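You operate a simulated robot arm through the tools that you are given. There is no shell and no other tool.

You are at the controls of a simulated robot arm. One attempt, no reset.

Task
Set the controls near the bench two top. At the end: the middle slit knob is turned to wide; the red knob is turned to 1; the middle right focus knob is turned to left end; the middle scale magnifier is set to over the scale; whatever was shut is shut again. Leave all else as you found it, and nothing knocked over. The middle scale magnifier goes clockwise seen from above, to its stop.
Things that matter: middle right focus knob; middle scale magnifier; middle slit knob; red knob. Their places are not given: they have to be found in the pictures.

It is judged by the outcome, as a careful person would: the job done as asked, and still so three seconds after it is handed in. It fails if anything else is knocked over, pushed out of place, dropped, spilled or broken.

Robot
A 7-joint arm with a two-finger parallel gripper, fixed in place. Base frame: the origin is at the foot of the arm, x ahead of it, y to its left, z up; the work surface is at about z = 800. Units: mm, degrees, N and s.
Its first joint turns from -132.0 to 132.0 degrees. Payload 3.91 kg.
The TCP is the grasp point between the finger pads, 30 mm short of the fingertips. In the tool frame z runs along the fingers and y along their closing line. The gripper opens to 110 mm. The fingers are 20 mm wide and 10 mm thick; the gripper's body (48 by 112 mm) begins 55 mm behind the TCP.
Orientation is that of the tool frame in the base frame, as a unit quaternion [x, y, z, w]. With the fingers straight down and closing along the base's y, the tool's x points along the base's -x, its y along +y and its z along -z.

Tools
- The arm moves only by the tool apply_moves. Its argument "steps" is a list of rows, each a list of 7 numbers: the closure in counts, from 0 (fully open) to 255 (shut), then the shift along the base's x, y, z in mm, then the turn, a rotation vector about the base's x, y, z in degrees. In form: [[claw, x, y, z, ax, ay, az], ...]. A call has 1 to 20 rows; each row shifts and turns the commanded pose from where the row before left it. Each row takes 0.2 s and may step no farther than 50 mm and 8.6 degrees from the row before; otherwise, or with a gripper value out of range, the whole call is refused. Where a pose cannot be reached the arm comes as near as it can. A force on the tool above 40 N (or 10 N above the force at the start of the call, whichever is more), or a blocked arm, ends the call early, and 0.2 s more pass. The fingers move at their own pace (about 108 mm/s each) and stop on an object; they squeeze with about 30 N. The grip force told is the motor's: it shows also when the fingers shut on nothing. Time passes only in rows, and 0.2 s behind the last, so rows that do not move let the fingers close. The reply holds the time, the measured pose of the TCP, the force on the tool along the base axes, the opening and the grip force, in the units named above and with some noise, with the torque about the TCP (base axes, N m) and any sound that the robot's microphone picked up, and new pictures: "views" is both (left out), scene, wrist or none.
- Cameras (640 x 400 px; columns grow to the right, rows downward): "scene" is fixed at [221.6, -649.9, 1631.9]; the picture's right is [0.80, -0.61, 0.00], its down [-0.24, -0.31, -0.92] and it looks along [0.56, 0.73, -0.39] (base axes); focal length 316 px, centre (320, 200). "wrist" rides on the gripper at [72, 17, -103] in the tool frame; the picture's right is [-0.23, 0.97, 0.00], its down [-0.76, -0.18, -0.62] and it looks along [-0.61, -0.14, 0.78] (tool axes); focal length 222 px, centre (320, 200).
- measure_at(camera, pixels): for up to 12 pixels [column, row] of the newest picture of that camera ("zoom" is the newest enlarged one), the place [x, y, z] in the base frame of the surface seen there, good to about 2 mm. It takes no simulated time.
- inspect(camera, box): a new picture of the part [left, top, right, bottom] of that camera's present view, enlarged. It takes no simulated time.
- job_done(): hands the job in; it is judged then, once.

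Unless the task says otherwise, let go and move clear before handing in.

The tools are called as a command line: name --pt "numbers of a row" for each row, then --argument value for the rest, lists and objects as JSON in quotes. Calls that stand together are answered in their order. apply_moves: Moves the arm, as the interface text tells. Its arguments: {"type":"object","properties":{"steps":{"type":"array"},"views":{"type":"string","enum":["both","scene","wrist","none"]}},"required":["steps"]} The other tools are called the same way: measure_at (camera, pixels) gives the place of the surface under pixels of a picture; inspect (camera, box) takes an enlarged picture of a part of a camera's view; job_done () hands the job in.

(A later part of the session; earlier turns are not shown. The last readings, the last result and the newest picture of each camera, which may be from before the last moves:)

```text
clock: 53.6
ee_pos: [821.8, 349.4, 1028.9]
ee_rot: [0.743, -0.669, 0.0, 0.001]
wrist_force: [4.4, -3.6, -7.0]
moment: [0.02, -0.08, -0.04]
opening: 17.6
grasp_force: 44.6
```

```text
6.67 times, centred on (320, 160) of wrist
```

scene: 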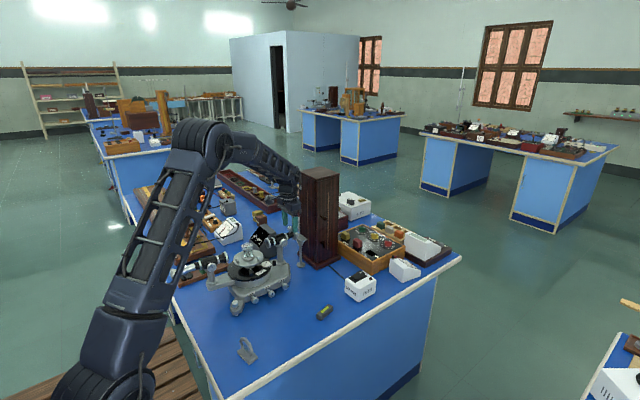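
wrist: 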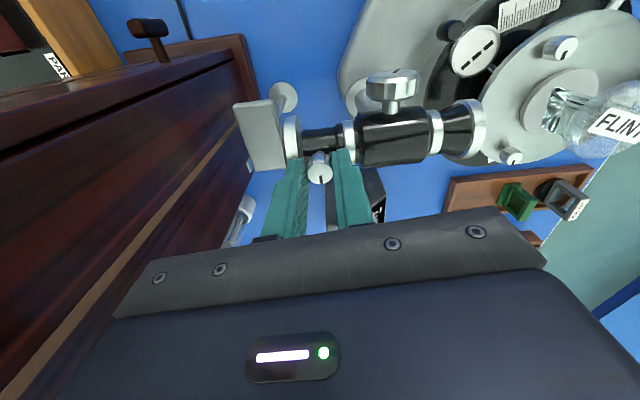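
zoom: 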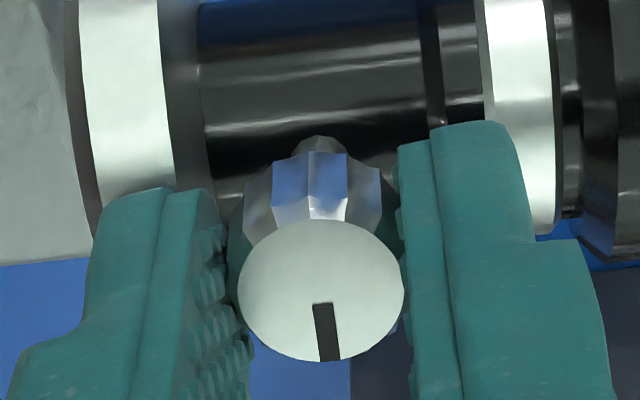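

The pointer slipped ~14° again: the counter-clockwise stop is at about +y, so the range is 180° and it began about a third from this end. To learn which end is "wide", I'll look closely at the MAINS switch and the display; first release, lift and unwind.

apply_moves --pt "110 0 0 0 0 0 0" --pt "110 0 0 0 0 0 0" --pt "110 0 0 40 0 0 0" --pt "110 0 0 40 0 0 -8" --pt "110 0 -10 0 0 0 -8" --pt "110 0 -20 0 0 0 -8" --pt "110 0 -20 0 0 0 -8" --pt "110 0 -20 0 0 0 -8" --pt "110 0 -20 0 0 0 -8" --pt "110 0 -20 0 0 0 -8" --pt "110 0 -20 0 0 0 -8" --pt "110 0 -20 0 0 0 -8" --pt "110 0 -20 0 0 0 -8" --pt "110 0 -20 0 0 0 -8" --pt "110 0 -20 0 0 0 -8"

inspect --camera "scene" --box '[276, 220, 300, 235]'

inspect --camera "scene" --box '[336, 260, 384, 310]'

inspect --camera "wrist" --box '[200, 0, 520, 230]'

```text
clock: 56.8
ee_pos: [822.1, 138.8, 1109.5]
ee_rot: [0.002, 1.0, 0.001, 0.0]
wrist_force: [0.2, 0.0, 0.0]
moment: [-0.04, 0.01, -0.02]
opening: 62.5
grasp_force: 0.1
```

scene: 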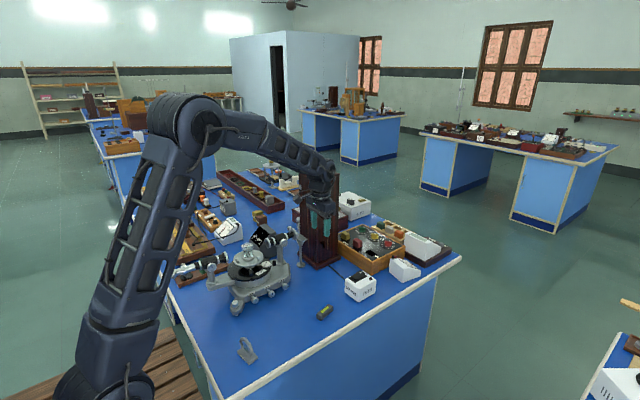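
wrist: 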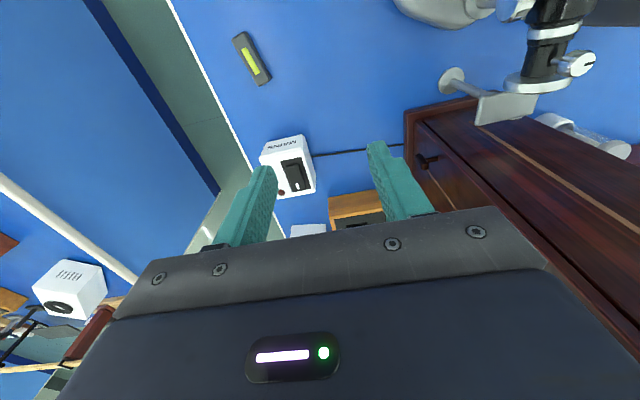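

```text
16.00 times, centred on (288, 228) of scene
```

zoom: 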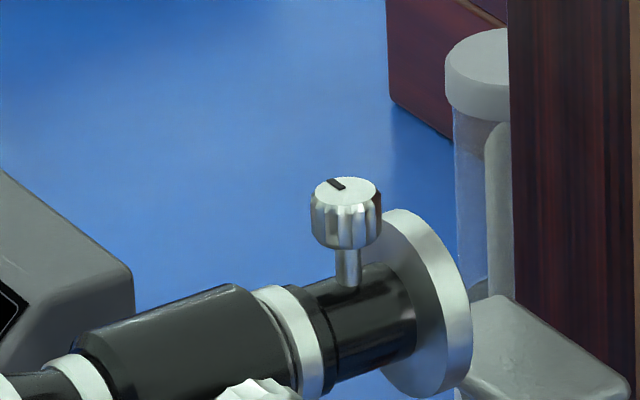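

```text
8.00 times, centred on (360, 285) of scene
```

zoom: 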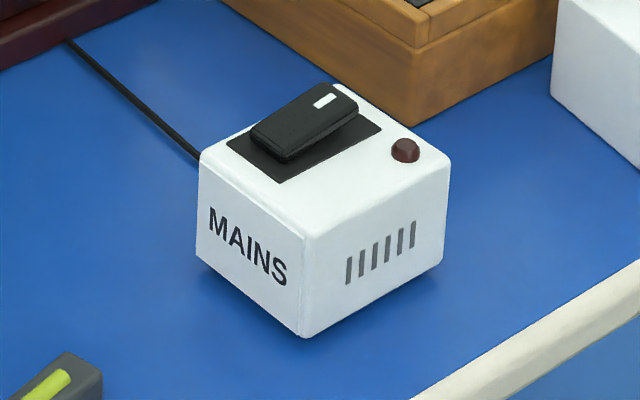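

```text
1.74 times, centred on (360, 115) of wrist
```

zoom: 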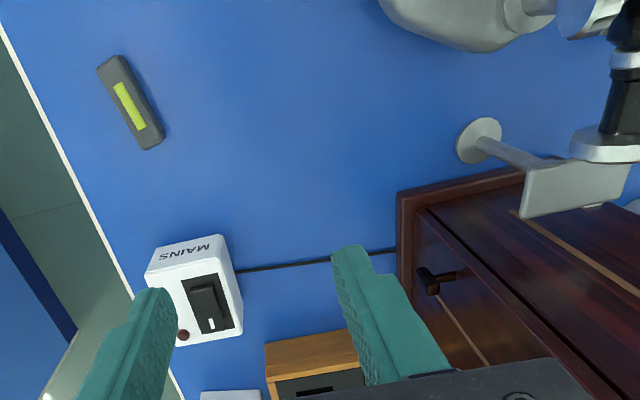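

The slit pointer is exactly at +y now (±90° travel). The MAINS rocker's raised end carries the white mark; I'll measure it so I can briefly power the lamp and read the display.

inspect --camera "scene" --box '[344, 265, 376, 290]'

measure_at --camera "scene" --pixels '[[360.5, 272.5], [362, 274], [355, 277], [350, 281], [346, 280], [370, 279], [362, 284], [358, 286], [355, 282]]'

```text
16.00 times, centred on (360, 278) of scene
```

zoom: 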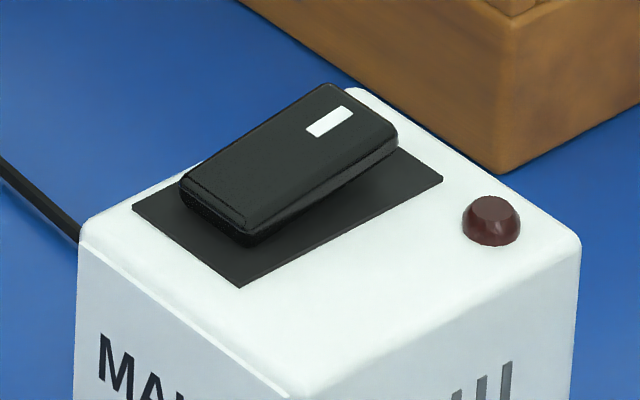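

```text
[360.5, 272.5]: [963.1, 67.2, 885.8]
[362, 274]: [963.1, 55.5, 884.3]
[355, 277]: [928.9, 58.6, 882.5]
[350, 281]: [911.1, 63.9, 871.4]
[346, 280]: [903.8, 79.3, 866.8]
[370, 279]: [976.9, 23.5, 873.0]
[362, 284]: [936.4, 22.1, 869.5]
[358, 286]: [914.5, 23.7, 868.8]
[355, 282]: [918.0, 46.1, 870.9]
```

The rocker runs from x≈911 (low) to x≈965 (raised), y≈61, top z≈886. I'll go above the raised end with closed fingers.

apply_moves --pt "255 34 -20 -25 0 0 0" --pt "255 34 -20 -25 0 0 0" --pt "255 34 -20 -25 0 0 0" --pt "255 32 -19 -25 0 0 0" --pt "255 0 0 -40 0 0 0" --pt "255 0 0 -35 0 0 0" --pt "255 0 0 0 0 0 0"

inspect --camera "scene" --box '[336, 250, 384, 300]'

inspect --camera "wrist" --box '[240, 110, 400, 240]'

```text
clock: 58.4
ee_pos: [951.5, 60.0, 932.1]
ee_rot: [0.001, 1.0, 0.0, 0.001]
wrist_force: [-0.2, -0.2, -0.1]
moment: [-0.01, 0.02, -0.03]
opening: 0.1
grasp_force: 30.5
```

scene: 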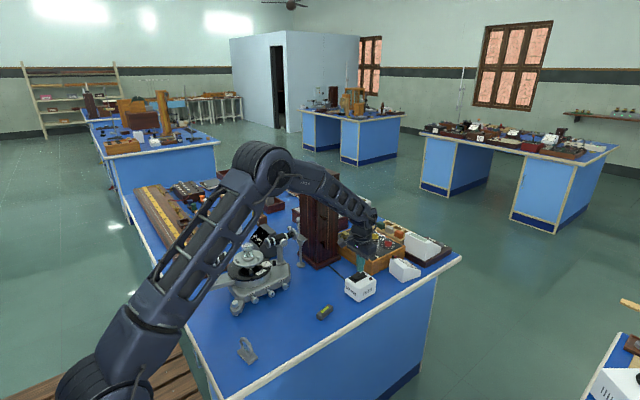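
wrist: 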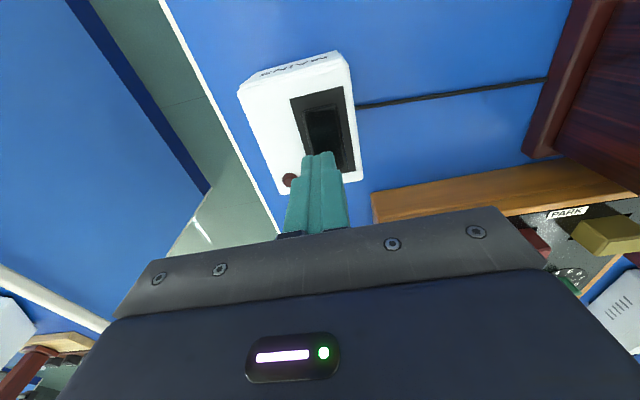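

```text
8.00 times, centred on (360, 275) of scene
```

zoom: 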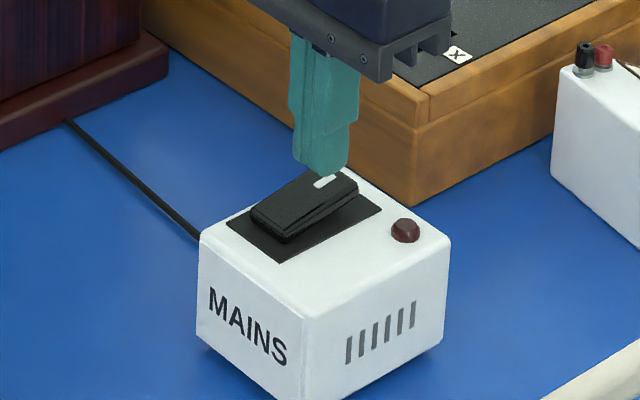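

```text
3.08 times, centred on (320, 175) of wrist
```

zoom: 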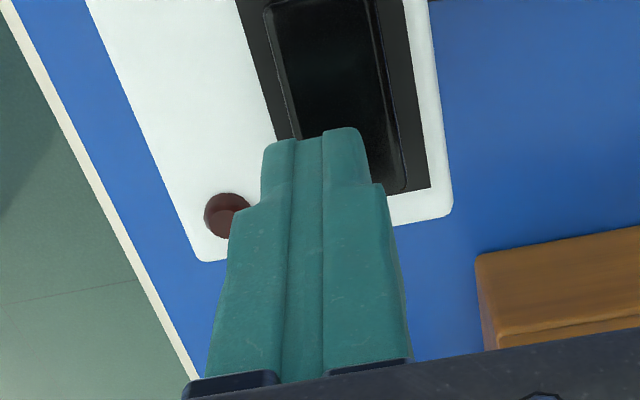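

Fingertips are just above the raised end. I'll nudge +6 mm in x and press down gently.

apply_moves --pt "255 6 2 0 0 0 0" --pt "255 0 0 -10 0 0 0" --pt "255 0 0 -5 0 0 0" --pt "255 0 0 -4 0 0 0" --pt "255 0 0 -3 0 0 0" --pt "255 0 0 0 0 0 0"

inspect --camera "scene" --box '[336, 250, 384, 300]'

inspect --camera "scene" --box '[240, 215, 304, 255]'

```text
clock: 59.8
ee_pos: [962.4, 63.0, 914.2]
ee_rot: [0.001, 1.0, 0.001, 0.002]
wrist_force: [-0.2, -2.7, 26.9]
moment: [-0.03, 0.27, 0.24]
opening: 0.0
grasp_force: 30.2
```

scene: 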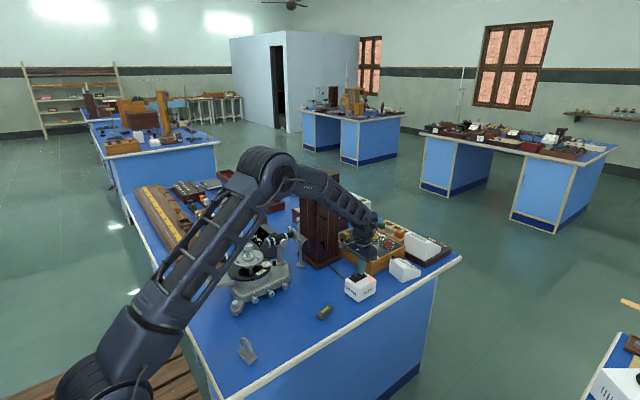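
wrist: 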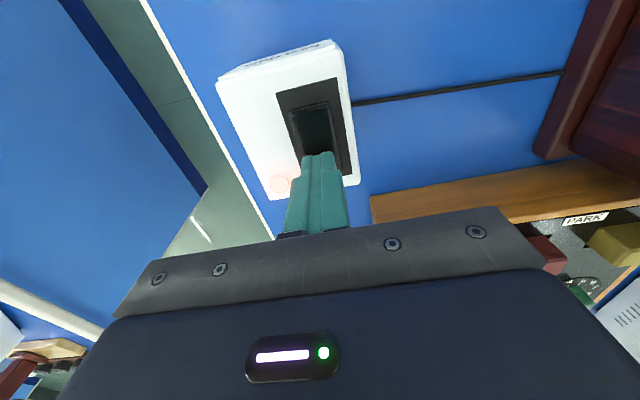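

```text
8.00 times, centred on (360, 275) of scene
```

zoom: 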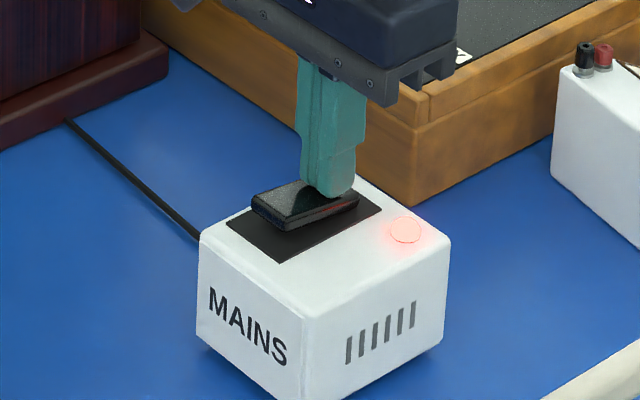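

```text
10.00 times, centred on (272, 235) of scene
```

zoom: 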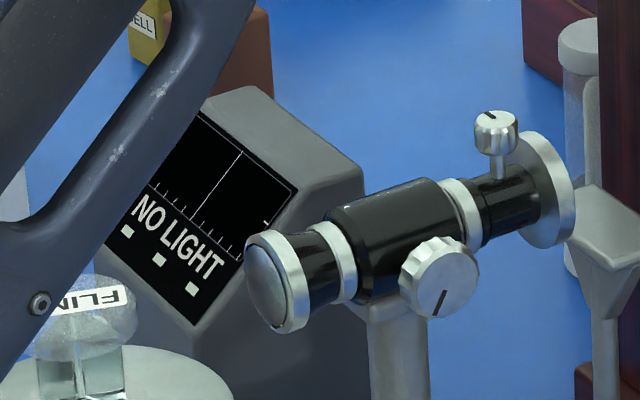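

The MAINS indicator now glows (zoom 405,230), but the screen still says NO LIGHT. I'll lift clear, wait a little and look at the screen and cabinet.

apply_moves --pt "255 0 0 -2 0 0 0" --pt "255 0 0 20 0 0 0" --pt "255 0 0 40 0 0 0" --pt "255 0 0 40 0 0 0" --pt "255 -20 0 40 0 0 0" --pt "255 -30 0 40 0 0 0" --pt "255 -30 0 30 0 0 0" --pt "255 -30 0 0 0 0 0" --pt "255 0 0 0 0 0 0" --pt "255 0 0 0 0 0 0" --pt "255 0 0 0 0 0 0" --pt "255 0 0 0 0 0 0"

inspect --camera "scene" --box '[336, 250, 384, 300]'

inspect --camera "scene" --box '[240, 215, 304, 255]'

inspect --camera "scene" --box '[280, 160, 360, 280]'

```text
clock: 60.2
ee_pos: [963.0, 63.5, 913.9]
ee_rot: [0.0, 1.0, 0.0, 0.004]
wrist_force: [1.5, 0.0, 6.3]
moment: [0.06, 0.02, 0.07]
opening: 0.0
grasp_force: 30.0
stopped in row 1: the force on the tool passed its limit at 43 N (the readings are from after the stop); the commanded pose is now the measured one
```

scene: 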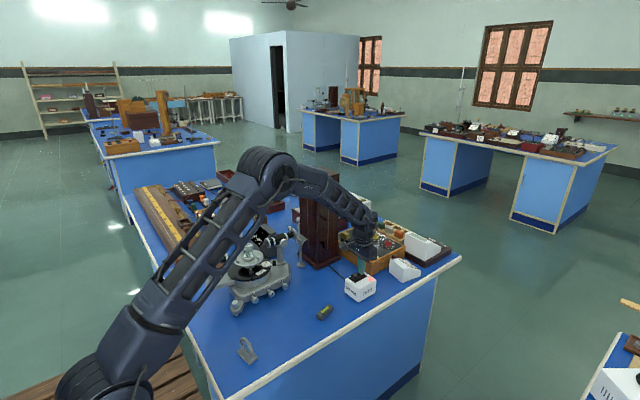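
wrist: 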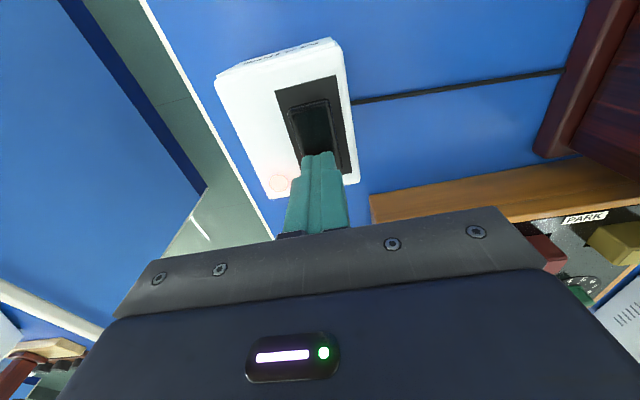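

```text
8.00 times, centred on (360, 275) of scene
```

zoom: 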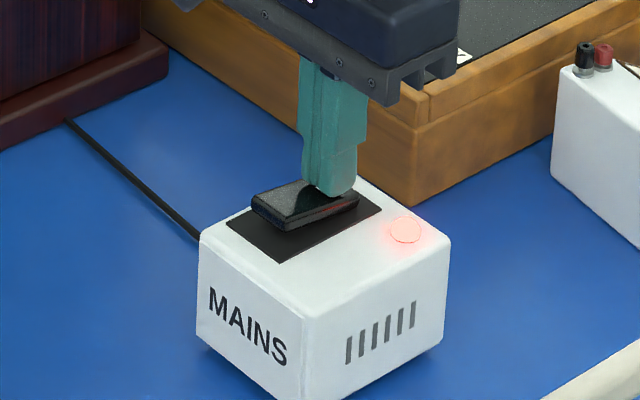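

```text
10.00 times, centred on (272, 235) of scene
```

zoom: 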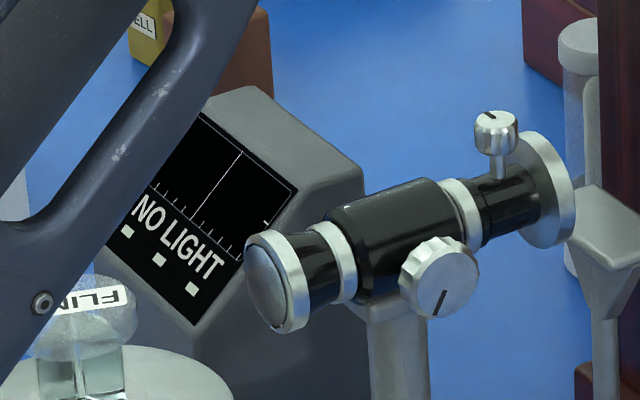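

```text
3.33 times, centred on (320, 220) of scene
```

zoom: 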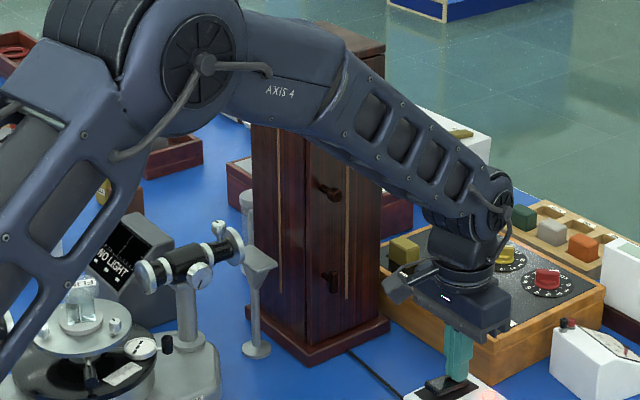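

Mains is on (the rocker has bottomed). I'll lift and wait a couple of seconds for a possible warm-up.

apply_moves --pt "255 0 0 20 0 0 0" --pt "255 0 0 40 0 0 0" --pt "255 0 0 0 0 0 0" --pt "255 0 0 0 0 0 0" --pt "255 0 0 0 0 0 0" --pt "255 0 0 0 0 0 0" --pt "255 0 0 0 0 0 0" --pt "255 0 0 0 0 0 0" --pt "255 0 0 0 0 0 0" --pt "255 0 0 0 0 0 0" --pt "255 0 0 0 0 0 0" --pt "255 0 0 0 0 0 0" --pt "255 0 0 0 0 0 0" --pt "255 0 0 0 0 0 0" --pt "255 0 0 0 0 0 0" --pt "255 0 0 0 0 0 0"

inspect --camera "scene" --box '[240, 215, 304, 255]'

inspect --camera "scene" --box '[336, 250, 384, 300]'

inspect --camera "scene" --box '[280, 160, 360, 280]'

```text
clock: 63.6
ee_pos: [962.7, 64.9, 968.7]
ee_rot: [0.001, 1.0, 0.0, 0.004]
wrist_force: [-0.3, -0.8, -0.7]
moment: [0.03, 0.0, -0.02]
opening: 0.0
grasp_force: 30.3
```

scene: 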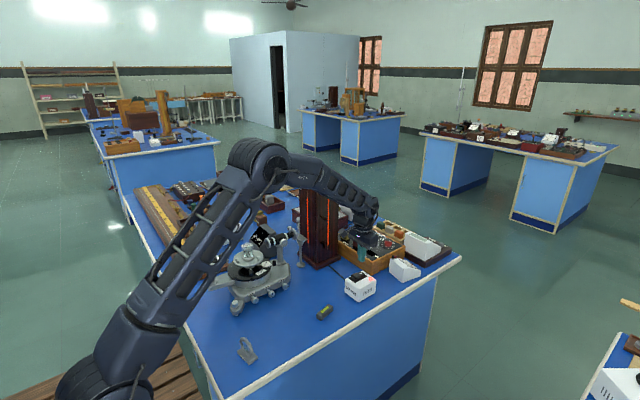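
wrist: 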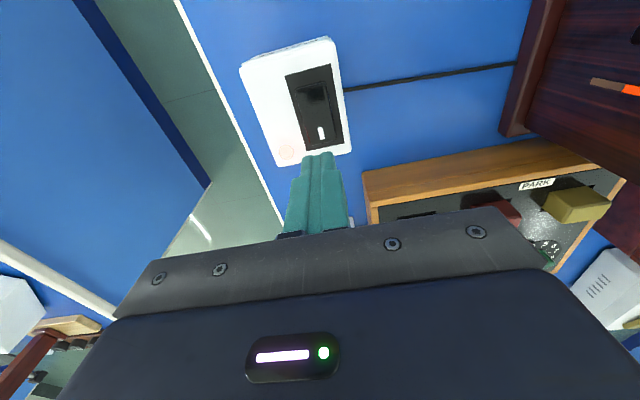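

```text
10.00 times, centred on (272, 235) of scene
```

zoom: 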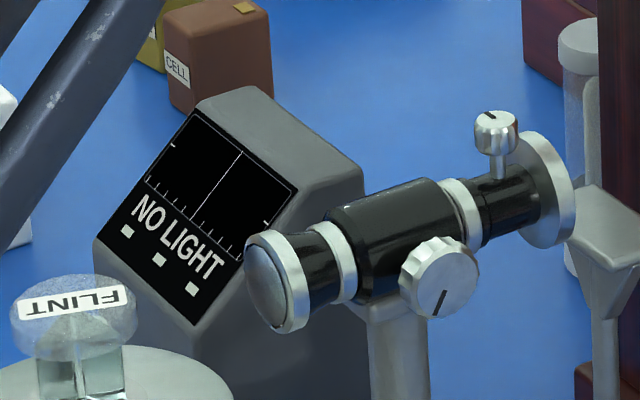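

```text
8.00 times, centred on (360, 275) of scene
```

zoom: 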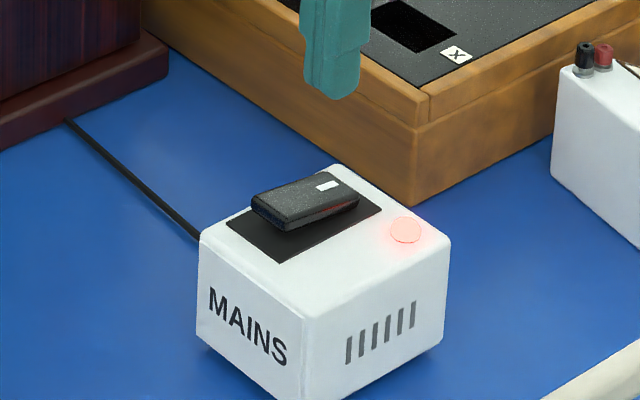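

```text
3.33 times, centred on (320, 220) of scene
```

zoom: 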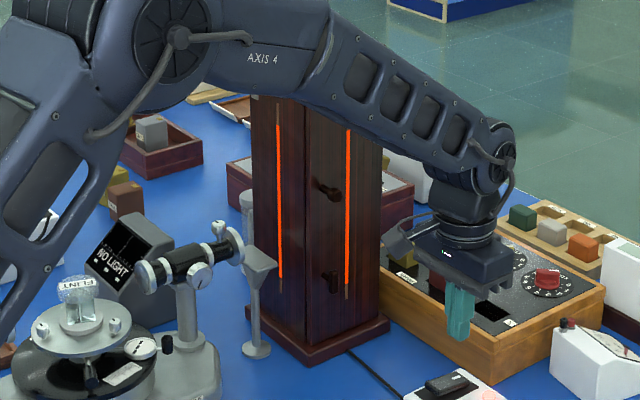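

The lamp has started: the cabinet's vertical slots glow orange-red (a warming sodium lamp). I'll wait several more seconds and check the screen.

apply_moves --pt "255 0 0 0 0 0 0" --pt "255 0 0 0 0 0 0" --pt "255 0 0 0 0 0 0" --pt "255 0 0 0 0 0 0" --pt "255 0 0 0 0 0 0" --pt "255 0 0 0 0 0 0" --pt "255 0 0 0 0 0 0" --pt "255 0 0 0 0 0 0" --pt "255 0 0 0 0 0 0" --pt "255 0 0 0 0 0 0" --pt "255 0 0 0 0 0 0" --pt "255 0 0 0 0 0 0" --pt "255 0 0 0 0 0 0" --pt "255 0 0 0 0 0 0" --pt "255 0 0 0 0 0 0" --pt "255 0 0 0 0 0 0" --pt "255 0 0 0 0 0 0" --pt "255 0 0 0 0 0 0" --pt "255 0 0 0 0 0 0" --pt "255 0 0 0 0 0 0" --views "none"

inspect --camera "scene" --box '[240, 215, 304, 255]'

inspect --camera "scene" --box '[280, 160, 360, 280]'

```text
clock: 67.8
ee_pos: [962.0, 63.9, 969.0]
ee_rot: [0.0, 1.0, 0.001, 0.003]
wrist_force: [-0.1, 0.4, 0.2]
moment: [-0.05, -0.01, 0.02]
opening: 0.0
grasp_force: 29.8
```

```text
10.00 times, centred on (272, 235) of scene
```

zoom: 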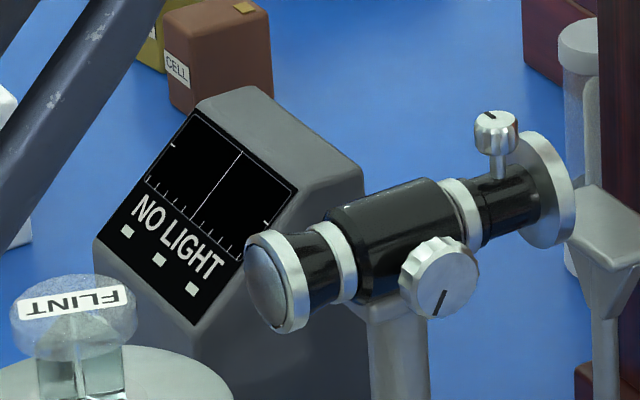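

```text
3.33 times, centred on (320, 220) of scene
```

zoom: 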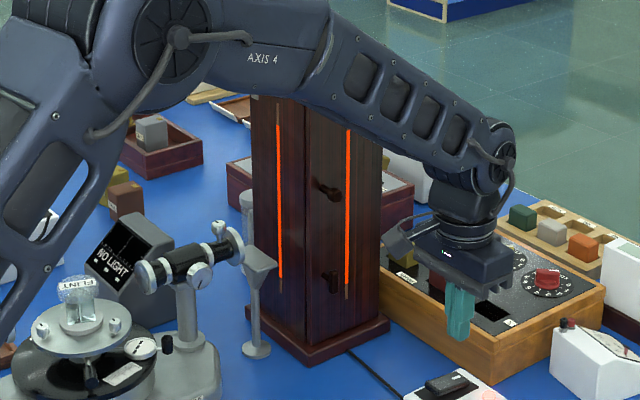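

Still NO LIGHT; the lamp remains orange-red. I'll wait a bit longer in case it's still warming.

apply_moves --pt "255 0 0 0 0 0 0" --pt "255 0 0 0 0 0 0" --pt "255 0 0 0 0 0 0" --pt "255 0 0 0 0 0 0" --pt "255 0 0 0 0 0 0" --pt "255 0 0 0 0 0 0" --pt "255 0 0 0 0 0 0" --pt "255 0 0 0 0 0 0" --pt "255 0 0 0 0 0 0" --pt "255 0 0 0 0 0 0" --pt "255 0 0 0 0 0 0" --pt "255 0 0 0 0 0 0" --pt "255 0 0 0 0 0 0" --pt "255 0 0 0 0 0 0" --pt "255 0 0 0 0 0 0" --pt "255 0 0 0 0 0 0" --pt "255 0 0 0 0 0 0" --pt "255 0 0 0 0 0 0" --pt "255 0 0 0 0 0 0" --pt "255 0 0 0 0 0 0" --views "none"

apply_moves --pt "255 0 0 0 0 0 0" --pt "255 0 0 0 0 0 0" --pt "255 0 0 0 0 0 0" --pt "255 0 0 0 0 0 0" --pt "255 0 0 0 0 0 0" --pt "255 0 0 0 0 0 0" --pt "255 0 0 0 0 0 0" --pt "255 0 0 0 0 0 0" --pt "255 0 0 0 0 0 0" --pt "255 0 0 0 0 0 0" --pt "255 0 0 0 0 0 0" --pt "255 0 0 0 0 0 0" --pt "255 0 0 0 0 0 0" --pt "255 0 0 0 0 0 0" --pt "255 0 0 0 0 0 0" --pt "255 0 0 0 0 0 0" --pt "255 0 0 0 0 0 0" --pt "255 0 0 0 0 0 0" --pt "255 0 0 0 0 0 0" --pt "255 0 0 0 0 0 0" --views "scene"

inspect --camera "scene" --box '[240, 160, 360, 280]'

inspect --camera "scene" --box '[278, 225, 310, 265]'

```text
clock: 72.0
ee_pos: [962.1, 64.2, 970.0]
ee_rot: [0.001, 1.0, 0.0, 0.003]
wrist_force: [0.3, 0.4, 0.3]
moment: [-0.01, 0.02, 0.02]
opening: 0.0
grasp_force: 30.0
```

```text
clock: 76.2
ee_pos: [961.5, 64.7, 970.0]
ee_rot: [0.001, 1.0, 0.001, 0.003]
wrist_force: [-0.1, -0.3, 0.2]
moment: [0.01, -0.02, -0.02]
opening: 0.1
grasp_force: 30.5
```

scene: 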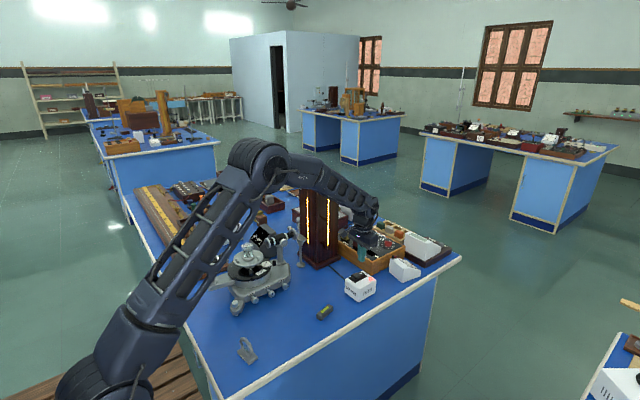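

```text
3.33 times, centred on (300, 220) of scene
```

zoom: 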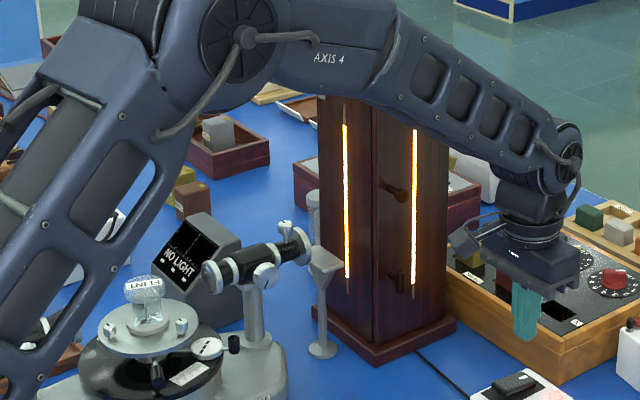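

```text
10.00 times, centred on (294, 245) of scene
```

zoom: 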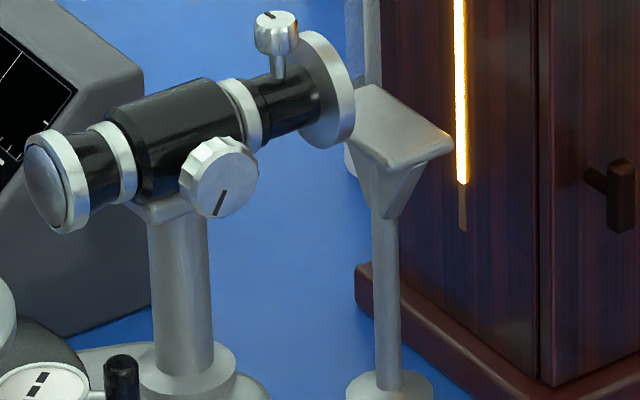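

The lamp has now warmed to bright yellow. The screen still shows NO LIGHT, possibly because the slit end I'm at is shut/narrow; I'll go back to the slit knob and watch the screen while turning clockwise.

apply_moves --pt "110 -35 0 35 0 0 0" --pt "110 -35 0 35 0 0 0" --pt "110 -35 0 35 0 0 0" --pt "110 -34 0 35 0 0 0" --pt "110 0 35 0 0 0 8" --pt "110 0 35 0 0 0 8" --pt "110 0 35 0 0 0 8" --pt "110 0 35 0 0 0 8" --pt "110 0 35 0 0 0 8" --pt "110 0 35 0 0 0 8" --pt "110 0 35 0 0 0 8" --pt "110 0 40 0 0 0 8" --pt "110 0 0 0 0 0 8" --pt "110 0 0 -40 0 0 8" --pt "110 0 0 -15 0 0 0" --pt "110 0 0 0 0 0 0"

inspect --camera "wrist" --box '[240, 110, 400, 210]'

inspect --camera "scene" --box '[240, 205, 304, 255]'

```text
clock: 79.6
ee_pos: [823.4, 347.1, 1057.8]
ee_rot: [-0.642, 0.766, 0.002, 0.002]
wrist_force: [-0.9, 0.0, 0.1]
moment: [0.01, 0.0, 0.01]
opening: 62.7
grasp_force: 0.1
```

scene: 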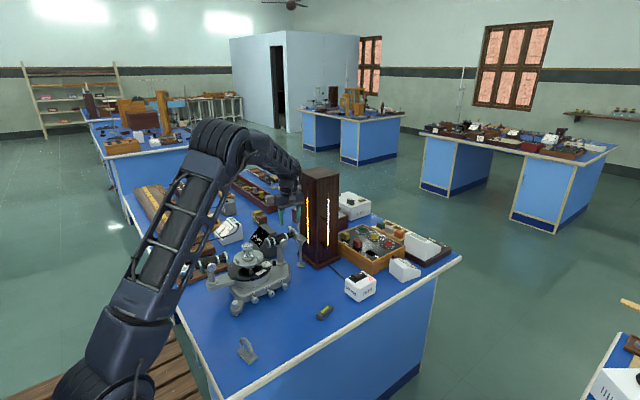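
wrist: 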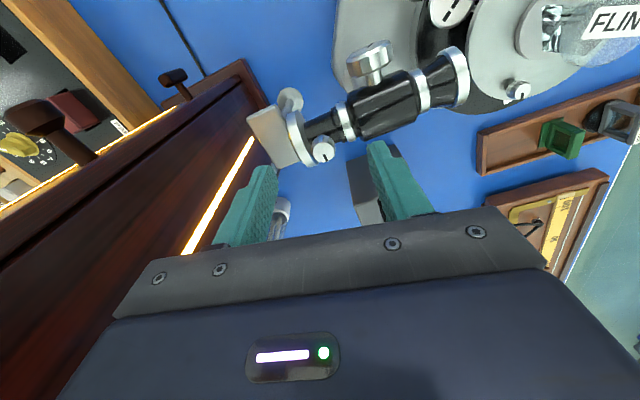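

```text
4.00 times, centred on (320, 160) of wrist
```

zoom: 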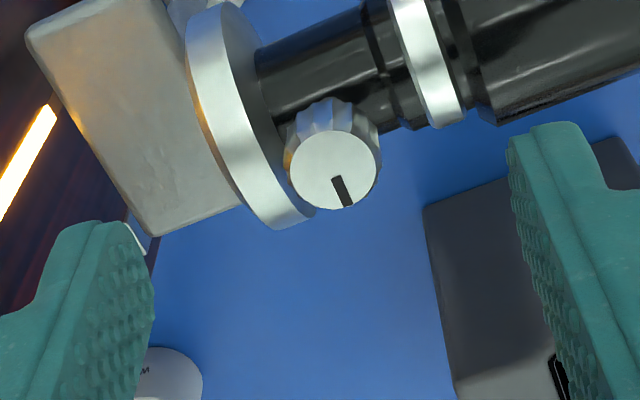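

```text
8.00 times, centred on (272, 230) of scene
```

zoom: 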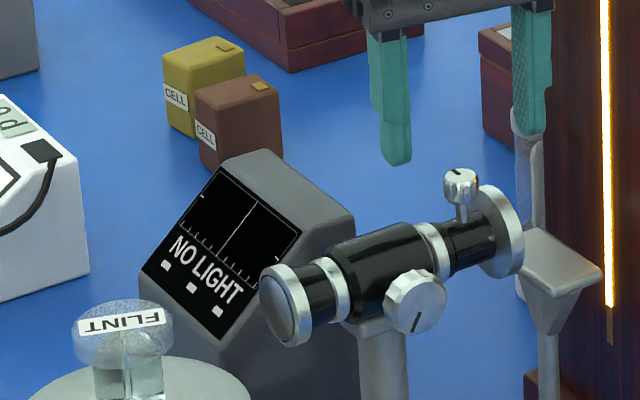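

Now lower, grip and turn clockwise while checking the screen.

apply_moves --pt "110 -1 2 -14 0 0 0" --pt "110 0 0 -14 0 0 0" --pt "200 0 0 0 0 0 0" --pt "255 0 0 0 0 0 0" --pt "255 0 0 0 0 0 0" --pt "255 0 0 0 0 0 -8" --pt "255 0 0 0 0 0 -8" --pt "255 0 0 0 0 0 -8" --pt "255 0 0 0 0 0 0" --views "wrist"

inspect --camera "wrist" --box '[272, 130, 368, 190]'

inspect --camera "scene" --box '[240, 205, 304, 255]'

```text
clock: 81.6
ee_pos: [822.9, 350.4, 1030.7]
ee_rot: [-0.468, 0.884, 0.002, 0.002]
wrist_force: [10.8, -1.6, 9.6]
moment: [-0.75, 0.33, 0.02]
opening: 17.5
grasp_force: 44.7
```

wrist: 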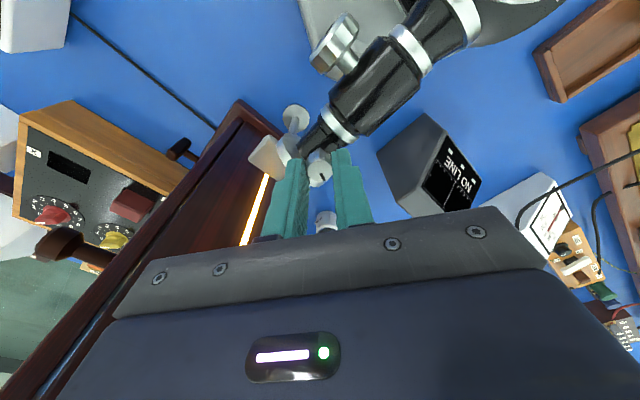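

```text
6.67 times, centred on (320, 160) of wrist
```

zoom: 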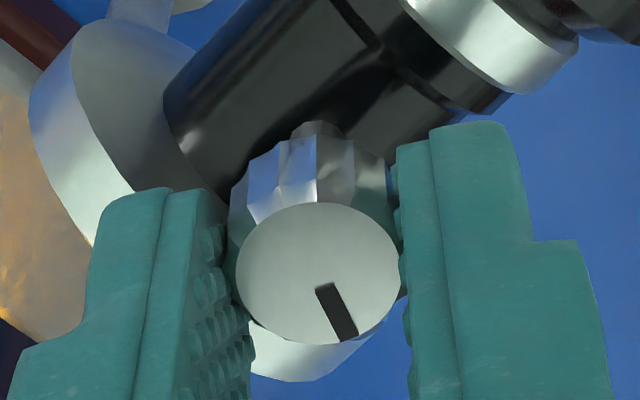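

```text
8.00 times, centred on (272, 230) of scene
```

zoom: 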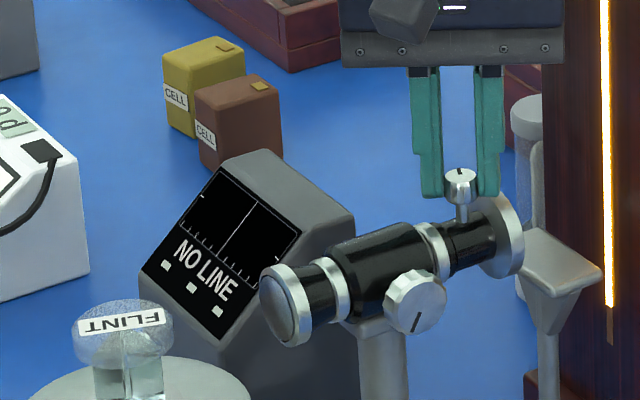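

The screen changed to "NO LINE" after 24° clockwise. To be sure it's the slit and not lamp warm-up, I'll turn back to the counter-clockwise end and compare.

apply_moves --pt "255 0 0 0 0 0 8" --pt "255 0 0 0 0 0 8" --pt "255 0 0 0 0 0 8" --pt "255 0 0 0 0 0 4" --pt "255 0 0 0 0 0 0" --pt "255 0 0 0 0 0 0" --views "wrist"

inspect --camera "wrist" --box '[272, 130, 368, 190]'

inspect --camera "scene" --box '[240, 205, 304, 255]'

```text
clock: 83.0
ee_pos: [822.9, 349.9, 1031.0]
ee_rot: [-0.669, 0.743, 0.003, 0.001]
wrist_force: [-7.3, 0.6, 3.7]
moment: [-0.35, -0.04, 0.0]
opening: 17.7
grasp_force: 45.3
```

wrist: 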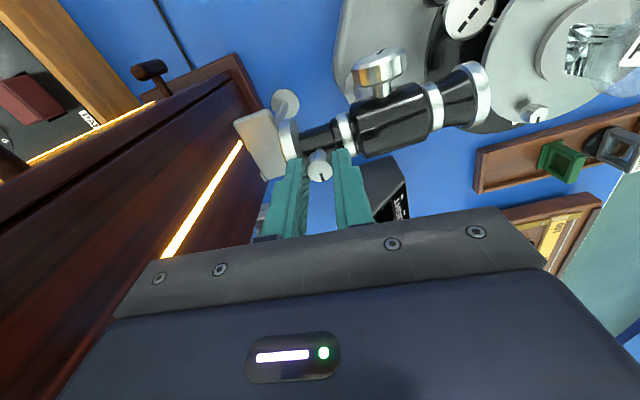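

```text
6.67 times, centred on (320, 160) of wrist
```

zoom: 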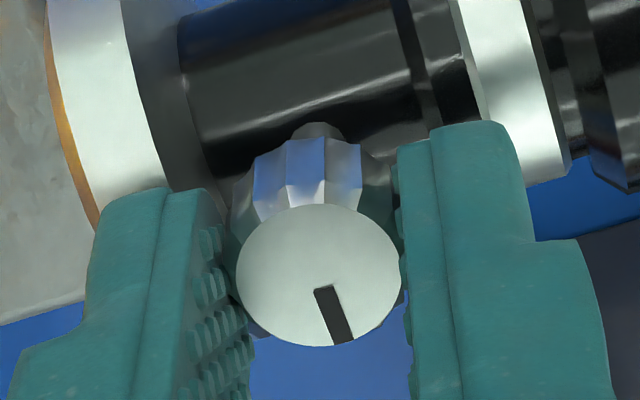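

```text
8.00 times, centred on (272, 230) of scene
```

zoom: 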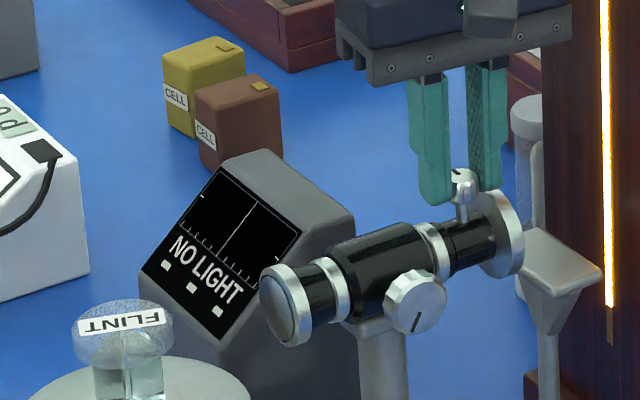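

Back at this end it reads NO LIGHT: the counter-clockwise end is the closed slit, so clockwise is wide. I'll turn clockwise all the way.

apply_moves --pt "255 -0.3 0 0 0 0 -8" --pt "255 0 0 0 0 0 -8" --pt "255 0 0 0 0 0 -8" --pt "255 0 0 0 0 0 -8" --pt "255 0 0 0 0 0 -8" --pt "255 0 0 0 0 0 -8" --pt "255 0 0 0 0 0 0" --views "none"

inspect --camera "wrist" --box '[272, 130, 368, 190]'

```text
clock: 84.6
ee_pos: [822.4, 350.3, 1029.5]
ee_rot: [-0.307, 0.952, 0.002, 0.001]
wrist_force: [-18.9, -6.2, -7.3]
moment: [-0.84, 0.86, 0.0]
opening: 17.8
grasp_force: 44.9
```

```text
6.67 times, centred on (320, 160) of wrist
```

zoom: 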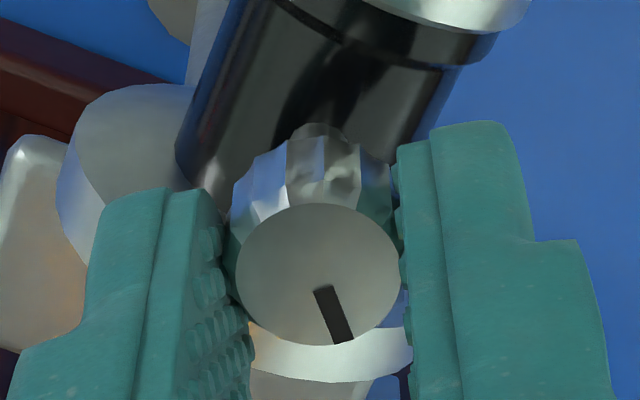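

Turning well; relieving the −x force and continuing.

apply_moves --pt "255 -0.9 -0.3 -0.2 0 0 -8" --pt "255 0 0 0 0 0 -8" --pt "255 0 0 0 0 0 -8" --pt "255 0 0 0 0 0 -8" --pt "255 0 0 0 0 0 -8" --pt "255 0 0 0 0 0 0" --views "none"

apply_moves --pt "255 0 0 0 0 0 -8" --pt "255 0 0 0 0 0 -8" --pt "255 0 0 0 0 0 -8" --pt "255 0 0 0 0 0 0" --views "none"

inspect --camera "wrist" --box '[272, 130, 368, 190]'

```text
clock: 86.0
ee_pos: [822.9, 349.7, 1029.7]
ee_rot: [0.037, 0.999, 0.002, 0.003]
wrist_force: [-5.4, 2.7, -5.4]
moment: [-0.19, 0.51, -0.01]
opening: 17.4
grasp_force: 44.6
```

```text
clock: 87.0
ee_pos: [821.9, 348.3, 1029.8]
ee_rot: [0.244, 0.97, 0.001, 0.002]
wrist_force: [-5.3, 1.0, 3.1]
moment: [-0.47, -0.06, 0.01]
opening: 17.7
grasp_force: 44.9
```

```text
6.67 times, centred on (320, 160) of wrist
```

zoom: 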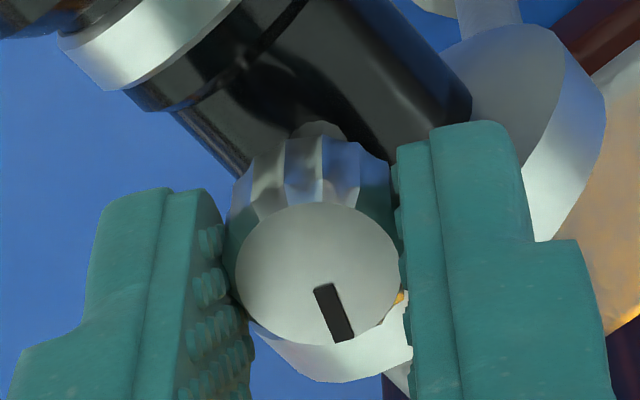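

Yaw is now about −28°, knob following. Continuing clockwise to the stop.

apply_moves --pt "255 -0.2 0 0 0 0 -8" --pt "255 0 0 0 0 0 -8" --pt "255 0 0 0 0 0 -8" --pt "255 0 0 0 0 0 -8" --pt "255 0 0 0 0 0 0" --views "none"

apply_moves --pt "255 0 0 0 0 0 -8" --pt "255 0 0 0 0 0 -8" --pt "255 0 0 0 0 0 -8" --pt "255 0 0 0 0 0 0" --views "none"

inspect --camera "wrist" --box '[272, 130, 368, 190]'

```text
clock: 88.2
ee_pos: [822.0, 349.3, 1030.2]
ee_rot: [0.502, 0.865, 0.0, 0.003]
wrist_force: [13.1, -0.9, 12.0]
moment: [-0.89, -0.5, 0.01]
opening: 17.3
grasp_force: 44.9
```

```text
clock: 89.2
ee_pos: [821.2, 348.6, 1030.1]
ee_rot: [0.67, 0.742, 0.0, 0.003]
wrist_force: [13.2, -5.0, 19.3]
moment: [-0.31, -0.16, -0.04]
opening: 17.7
grasp_force: 45.1
```

```text
6.67 times, centred on (320, 160) of wrist
```

zoom: 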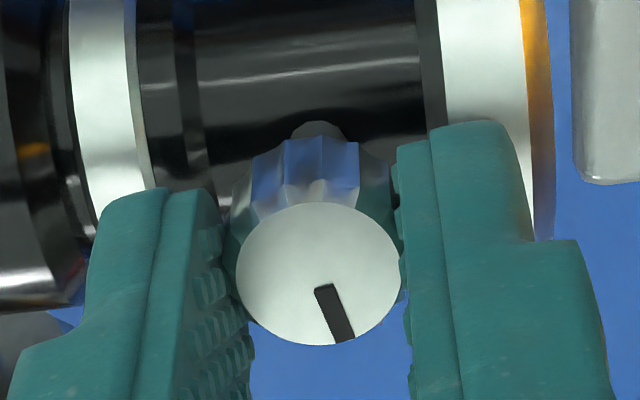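

Almost at the stop; three more steps to press firmly into it.

apply_moves --pt "255 0.3 0 0.6 0 0 -8" --pt "255 0 0 0 0 0 -8" --pt "255 0 0 0 0 0 -8" --pt "255 0 0 0 0 0 0" --views "wrist"

inspect --camera "wrist" --box '[272, 130, 368, 190]'

inspect --camera "scene" --box '[240, 205, 304, 255]'

```text
clock: 90.2
ee_pos: [821.5, 350.3, 1030.7]
ee_rot: [0.809, 0.588, -0.001, 0.002]
wrist_force: [22.3, 8.1, 3.1]
moment: [0.44, -0.65, 0.39]
opening: 17.4
grasp_force: 45.3
```

wrist: 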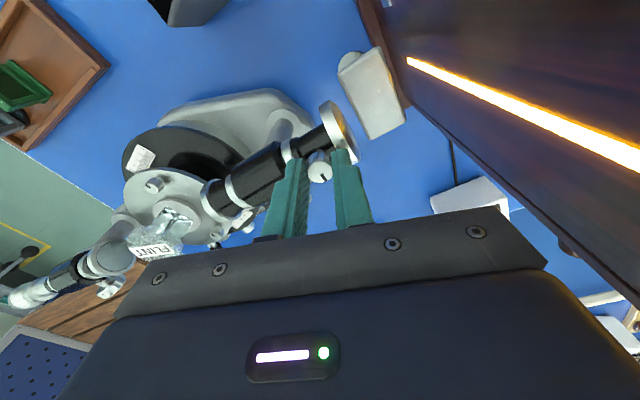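

```text
6.67 times, centred on (320, 160) of wrist
```

zoom: 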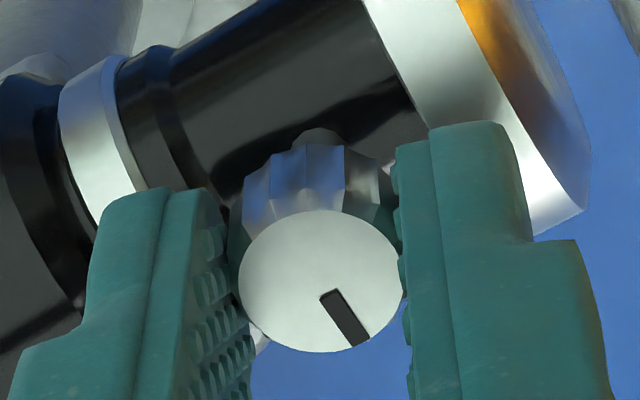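

```text
8.00 times, centred on (272, 230) of scene
```

zoom: 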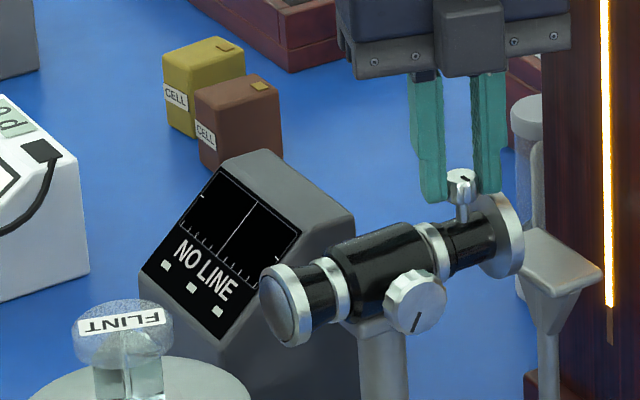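

The knob slipped at the clockwise (wide) stop, screen shows NO LINE (light passes). I'll release, lift, unwind, and go switch MAINS back off.

apply_moves --pt "110 0 0 0 0 0 0" --pt "110 0 0 0 0 0 0" --pt "110 0 0 40 0 0 0" --pt "110 0 0 40 0 0 8" --pt "110 0 -20 0 0 0 8" --pt "110 0 -23 0 0 0 8" --pt "110 0 -24 0 0 0 8" --pt "110 0 -24 0 0 0 8" --pt "110 0 -24 0 0 0 8" --pt "110 0 -24 0 0 0 8" --pt "110 0 -24 0 0 0 8" --pt "110 0 -24 0 0 0 8" --pt "110 0 -24 0 0 0 8" --pt "110 0 -24 0 0 0 8" --pt "110 0 -24 0 0 0 8" --pt "110 0 -24 0 0 0 8" --pt "255 0 -4 0 0 0 4" --pt "255 0 0 0 0 0 0"

inspect --camera "scene" --box '[276, 220, 300, 235]'

inspect --camera "scene" --box '[344, 265, 376, 290]'

measure_at --camera "zoom" --pixels '[[210, 195], [230, 205], [325, 125], [350, 130], [200, 185], [270, 160]]'

```text
clock: 94.0
ee_pos: [822.3, 64.5, 1112.2]
ee_rot: [-0.001, 1.0, 0.002, 0.003]
wrist_force: [-0.1, -0.3, -0.1]
moment: [0.02, 0.0, 0.01]
opening: 0.0
grasp_force: 29.7
```

scene: 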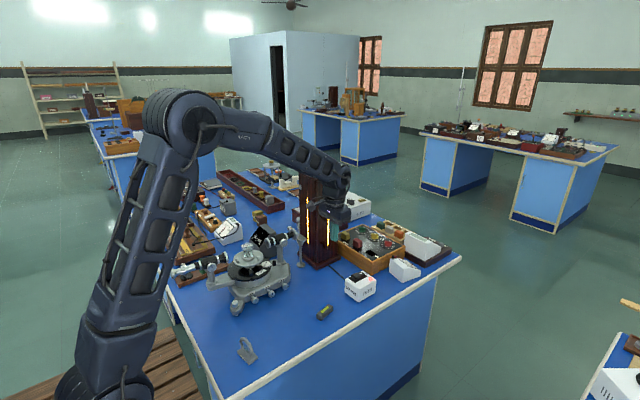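
wrist: 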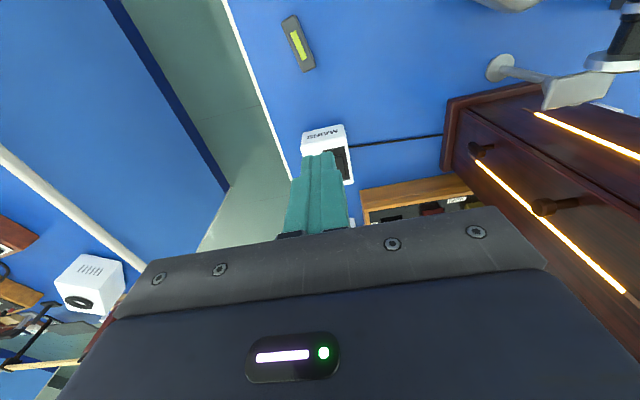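

```text
16.00 times, centred on (288, 228) of scene
```

zoom: 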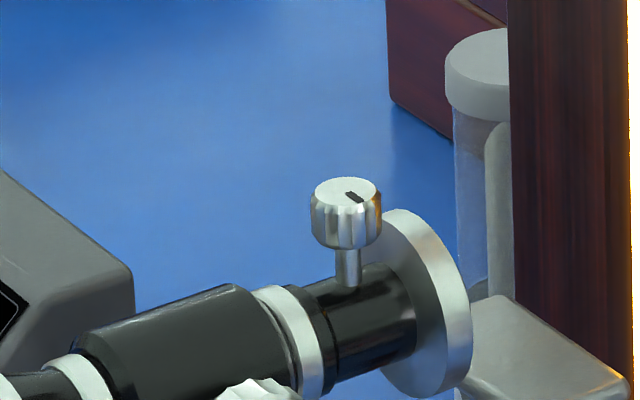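

```text
16.00 times, centred on (360, 278) of scene
```

zoom: 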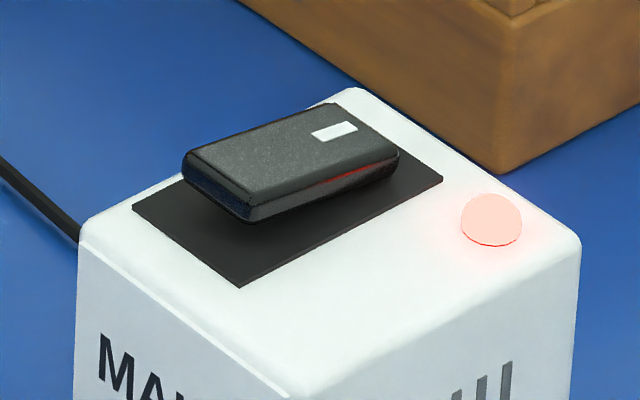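

```text
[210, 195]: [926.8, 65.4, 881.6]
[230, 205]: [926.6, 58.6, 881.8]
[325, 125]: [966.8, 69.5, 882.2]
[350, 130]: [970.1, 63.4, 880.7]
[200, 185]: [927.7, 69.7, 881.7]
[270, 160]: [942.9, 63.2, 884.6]
```

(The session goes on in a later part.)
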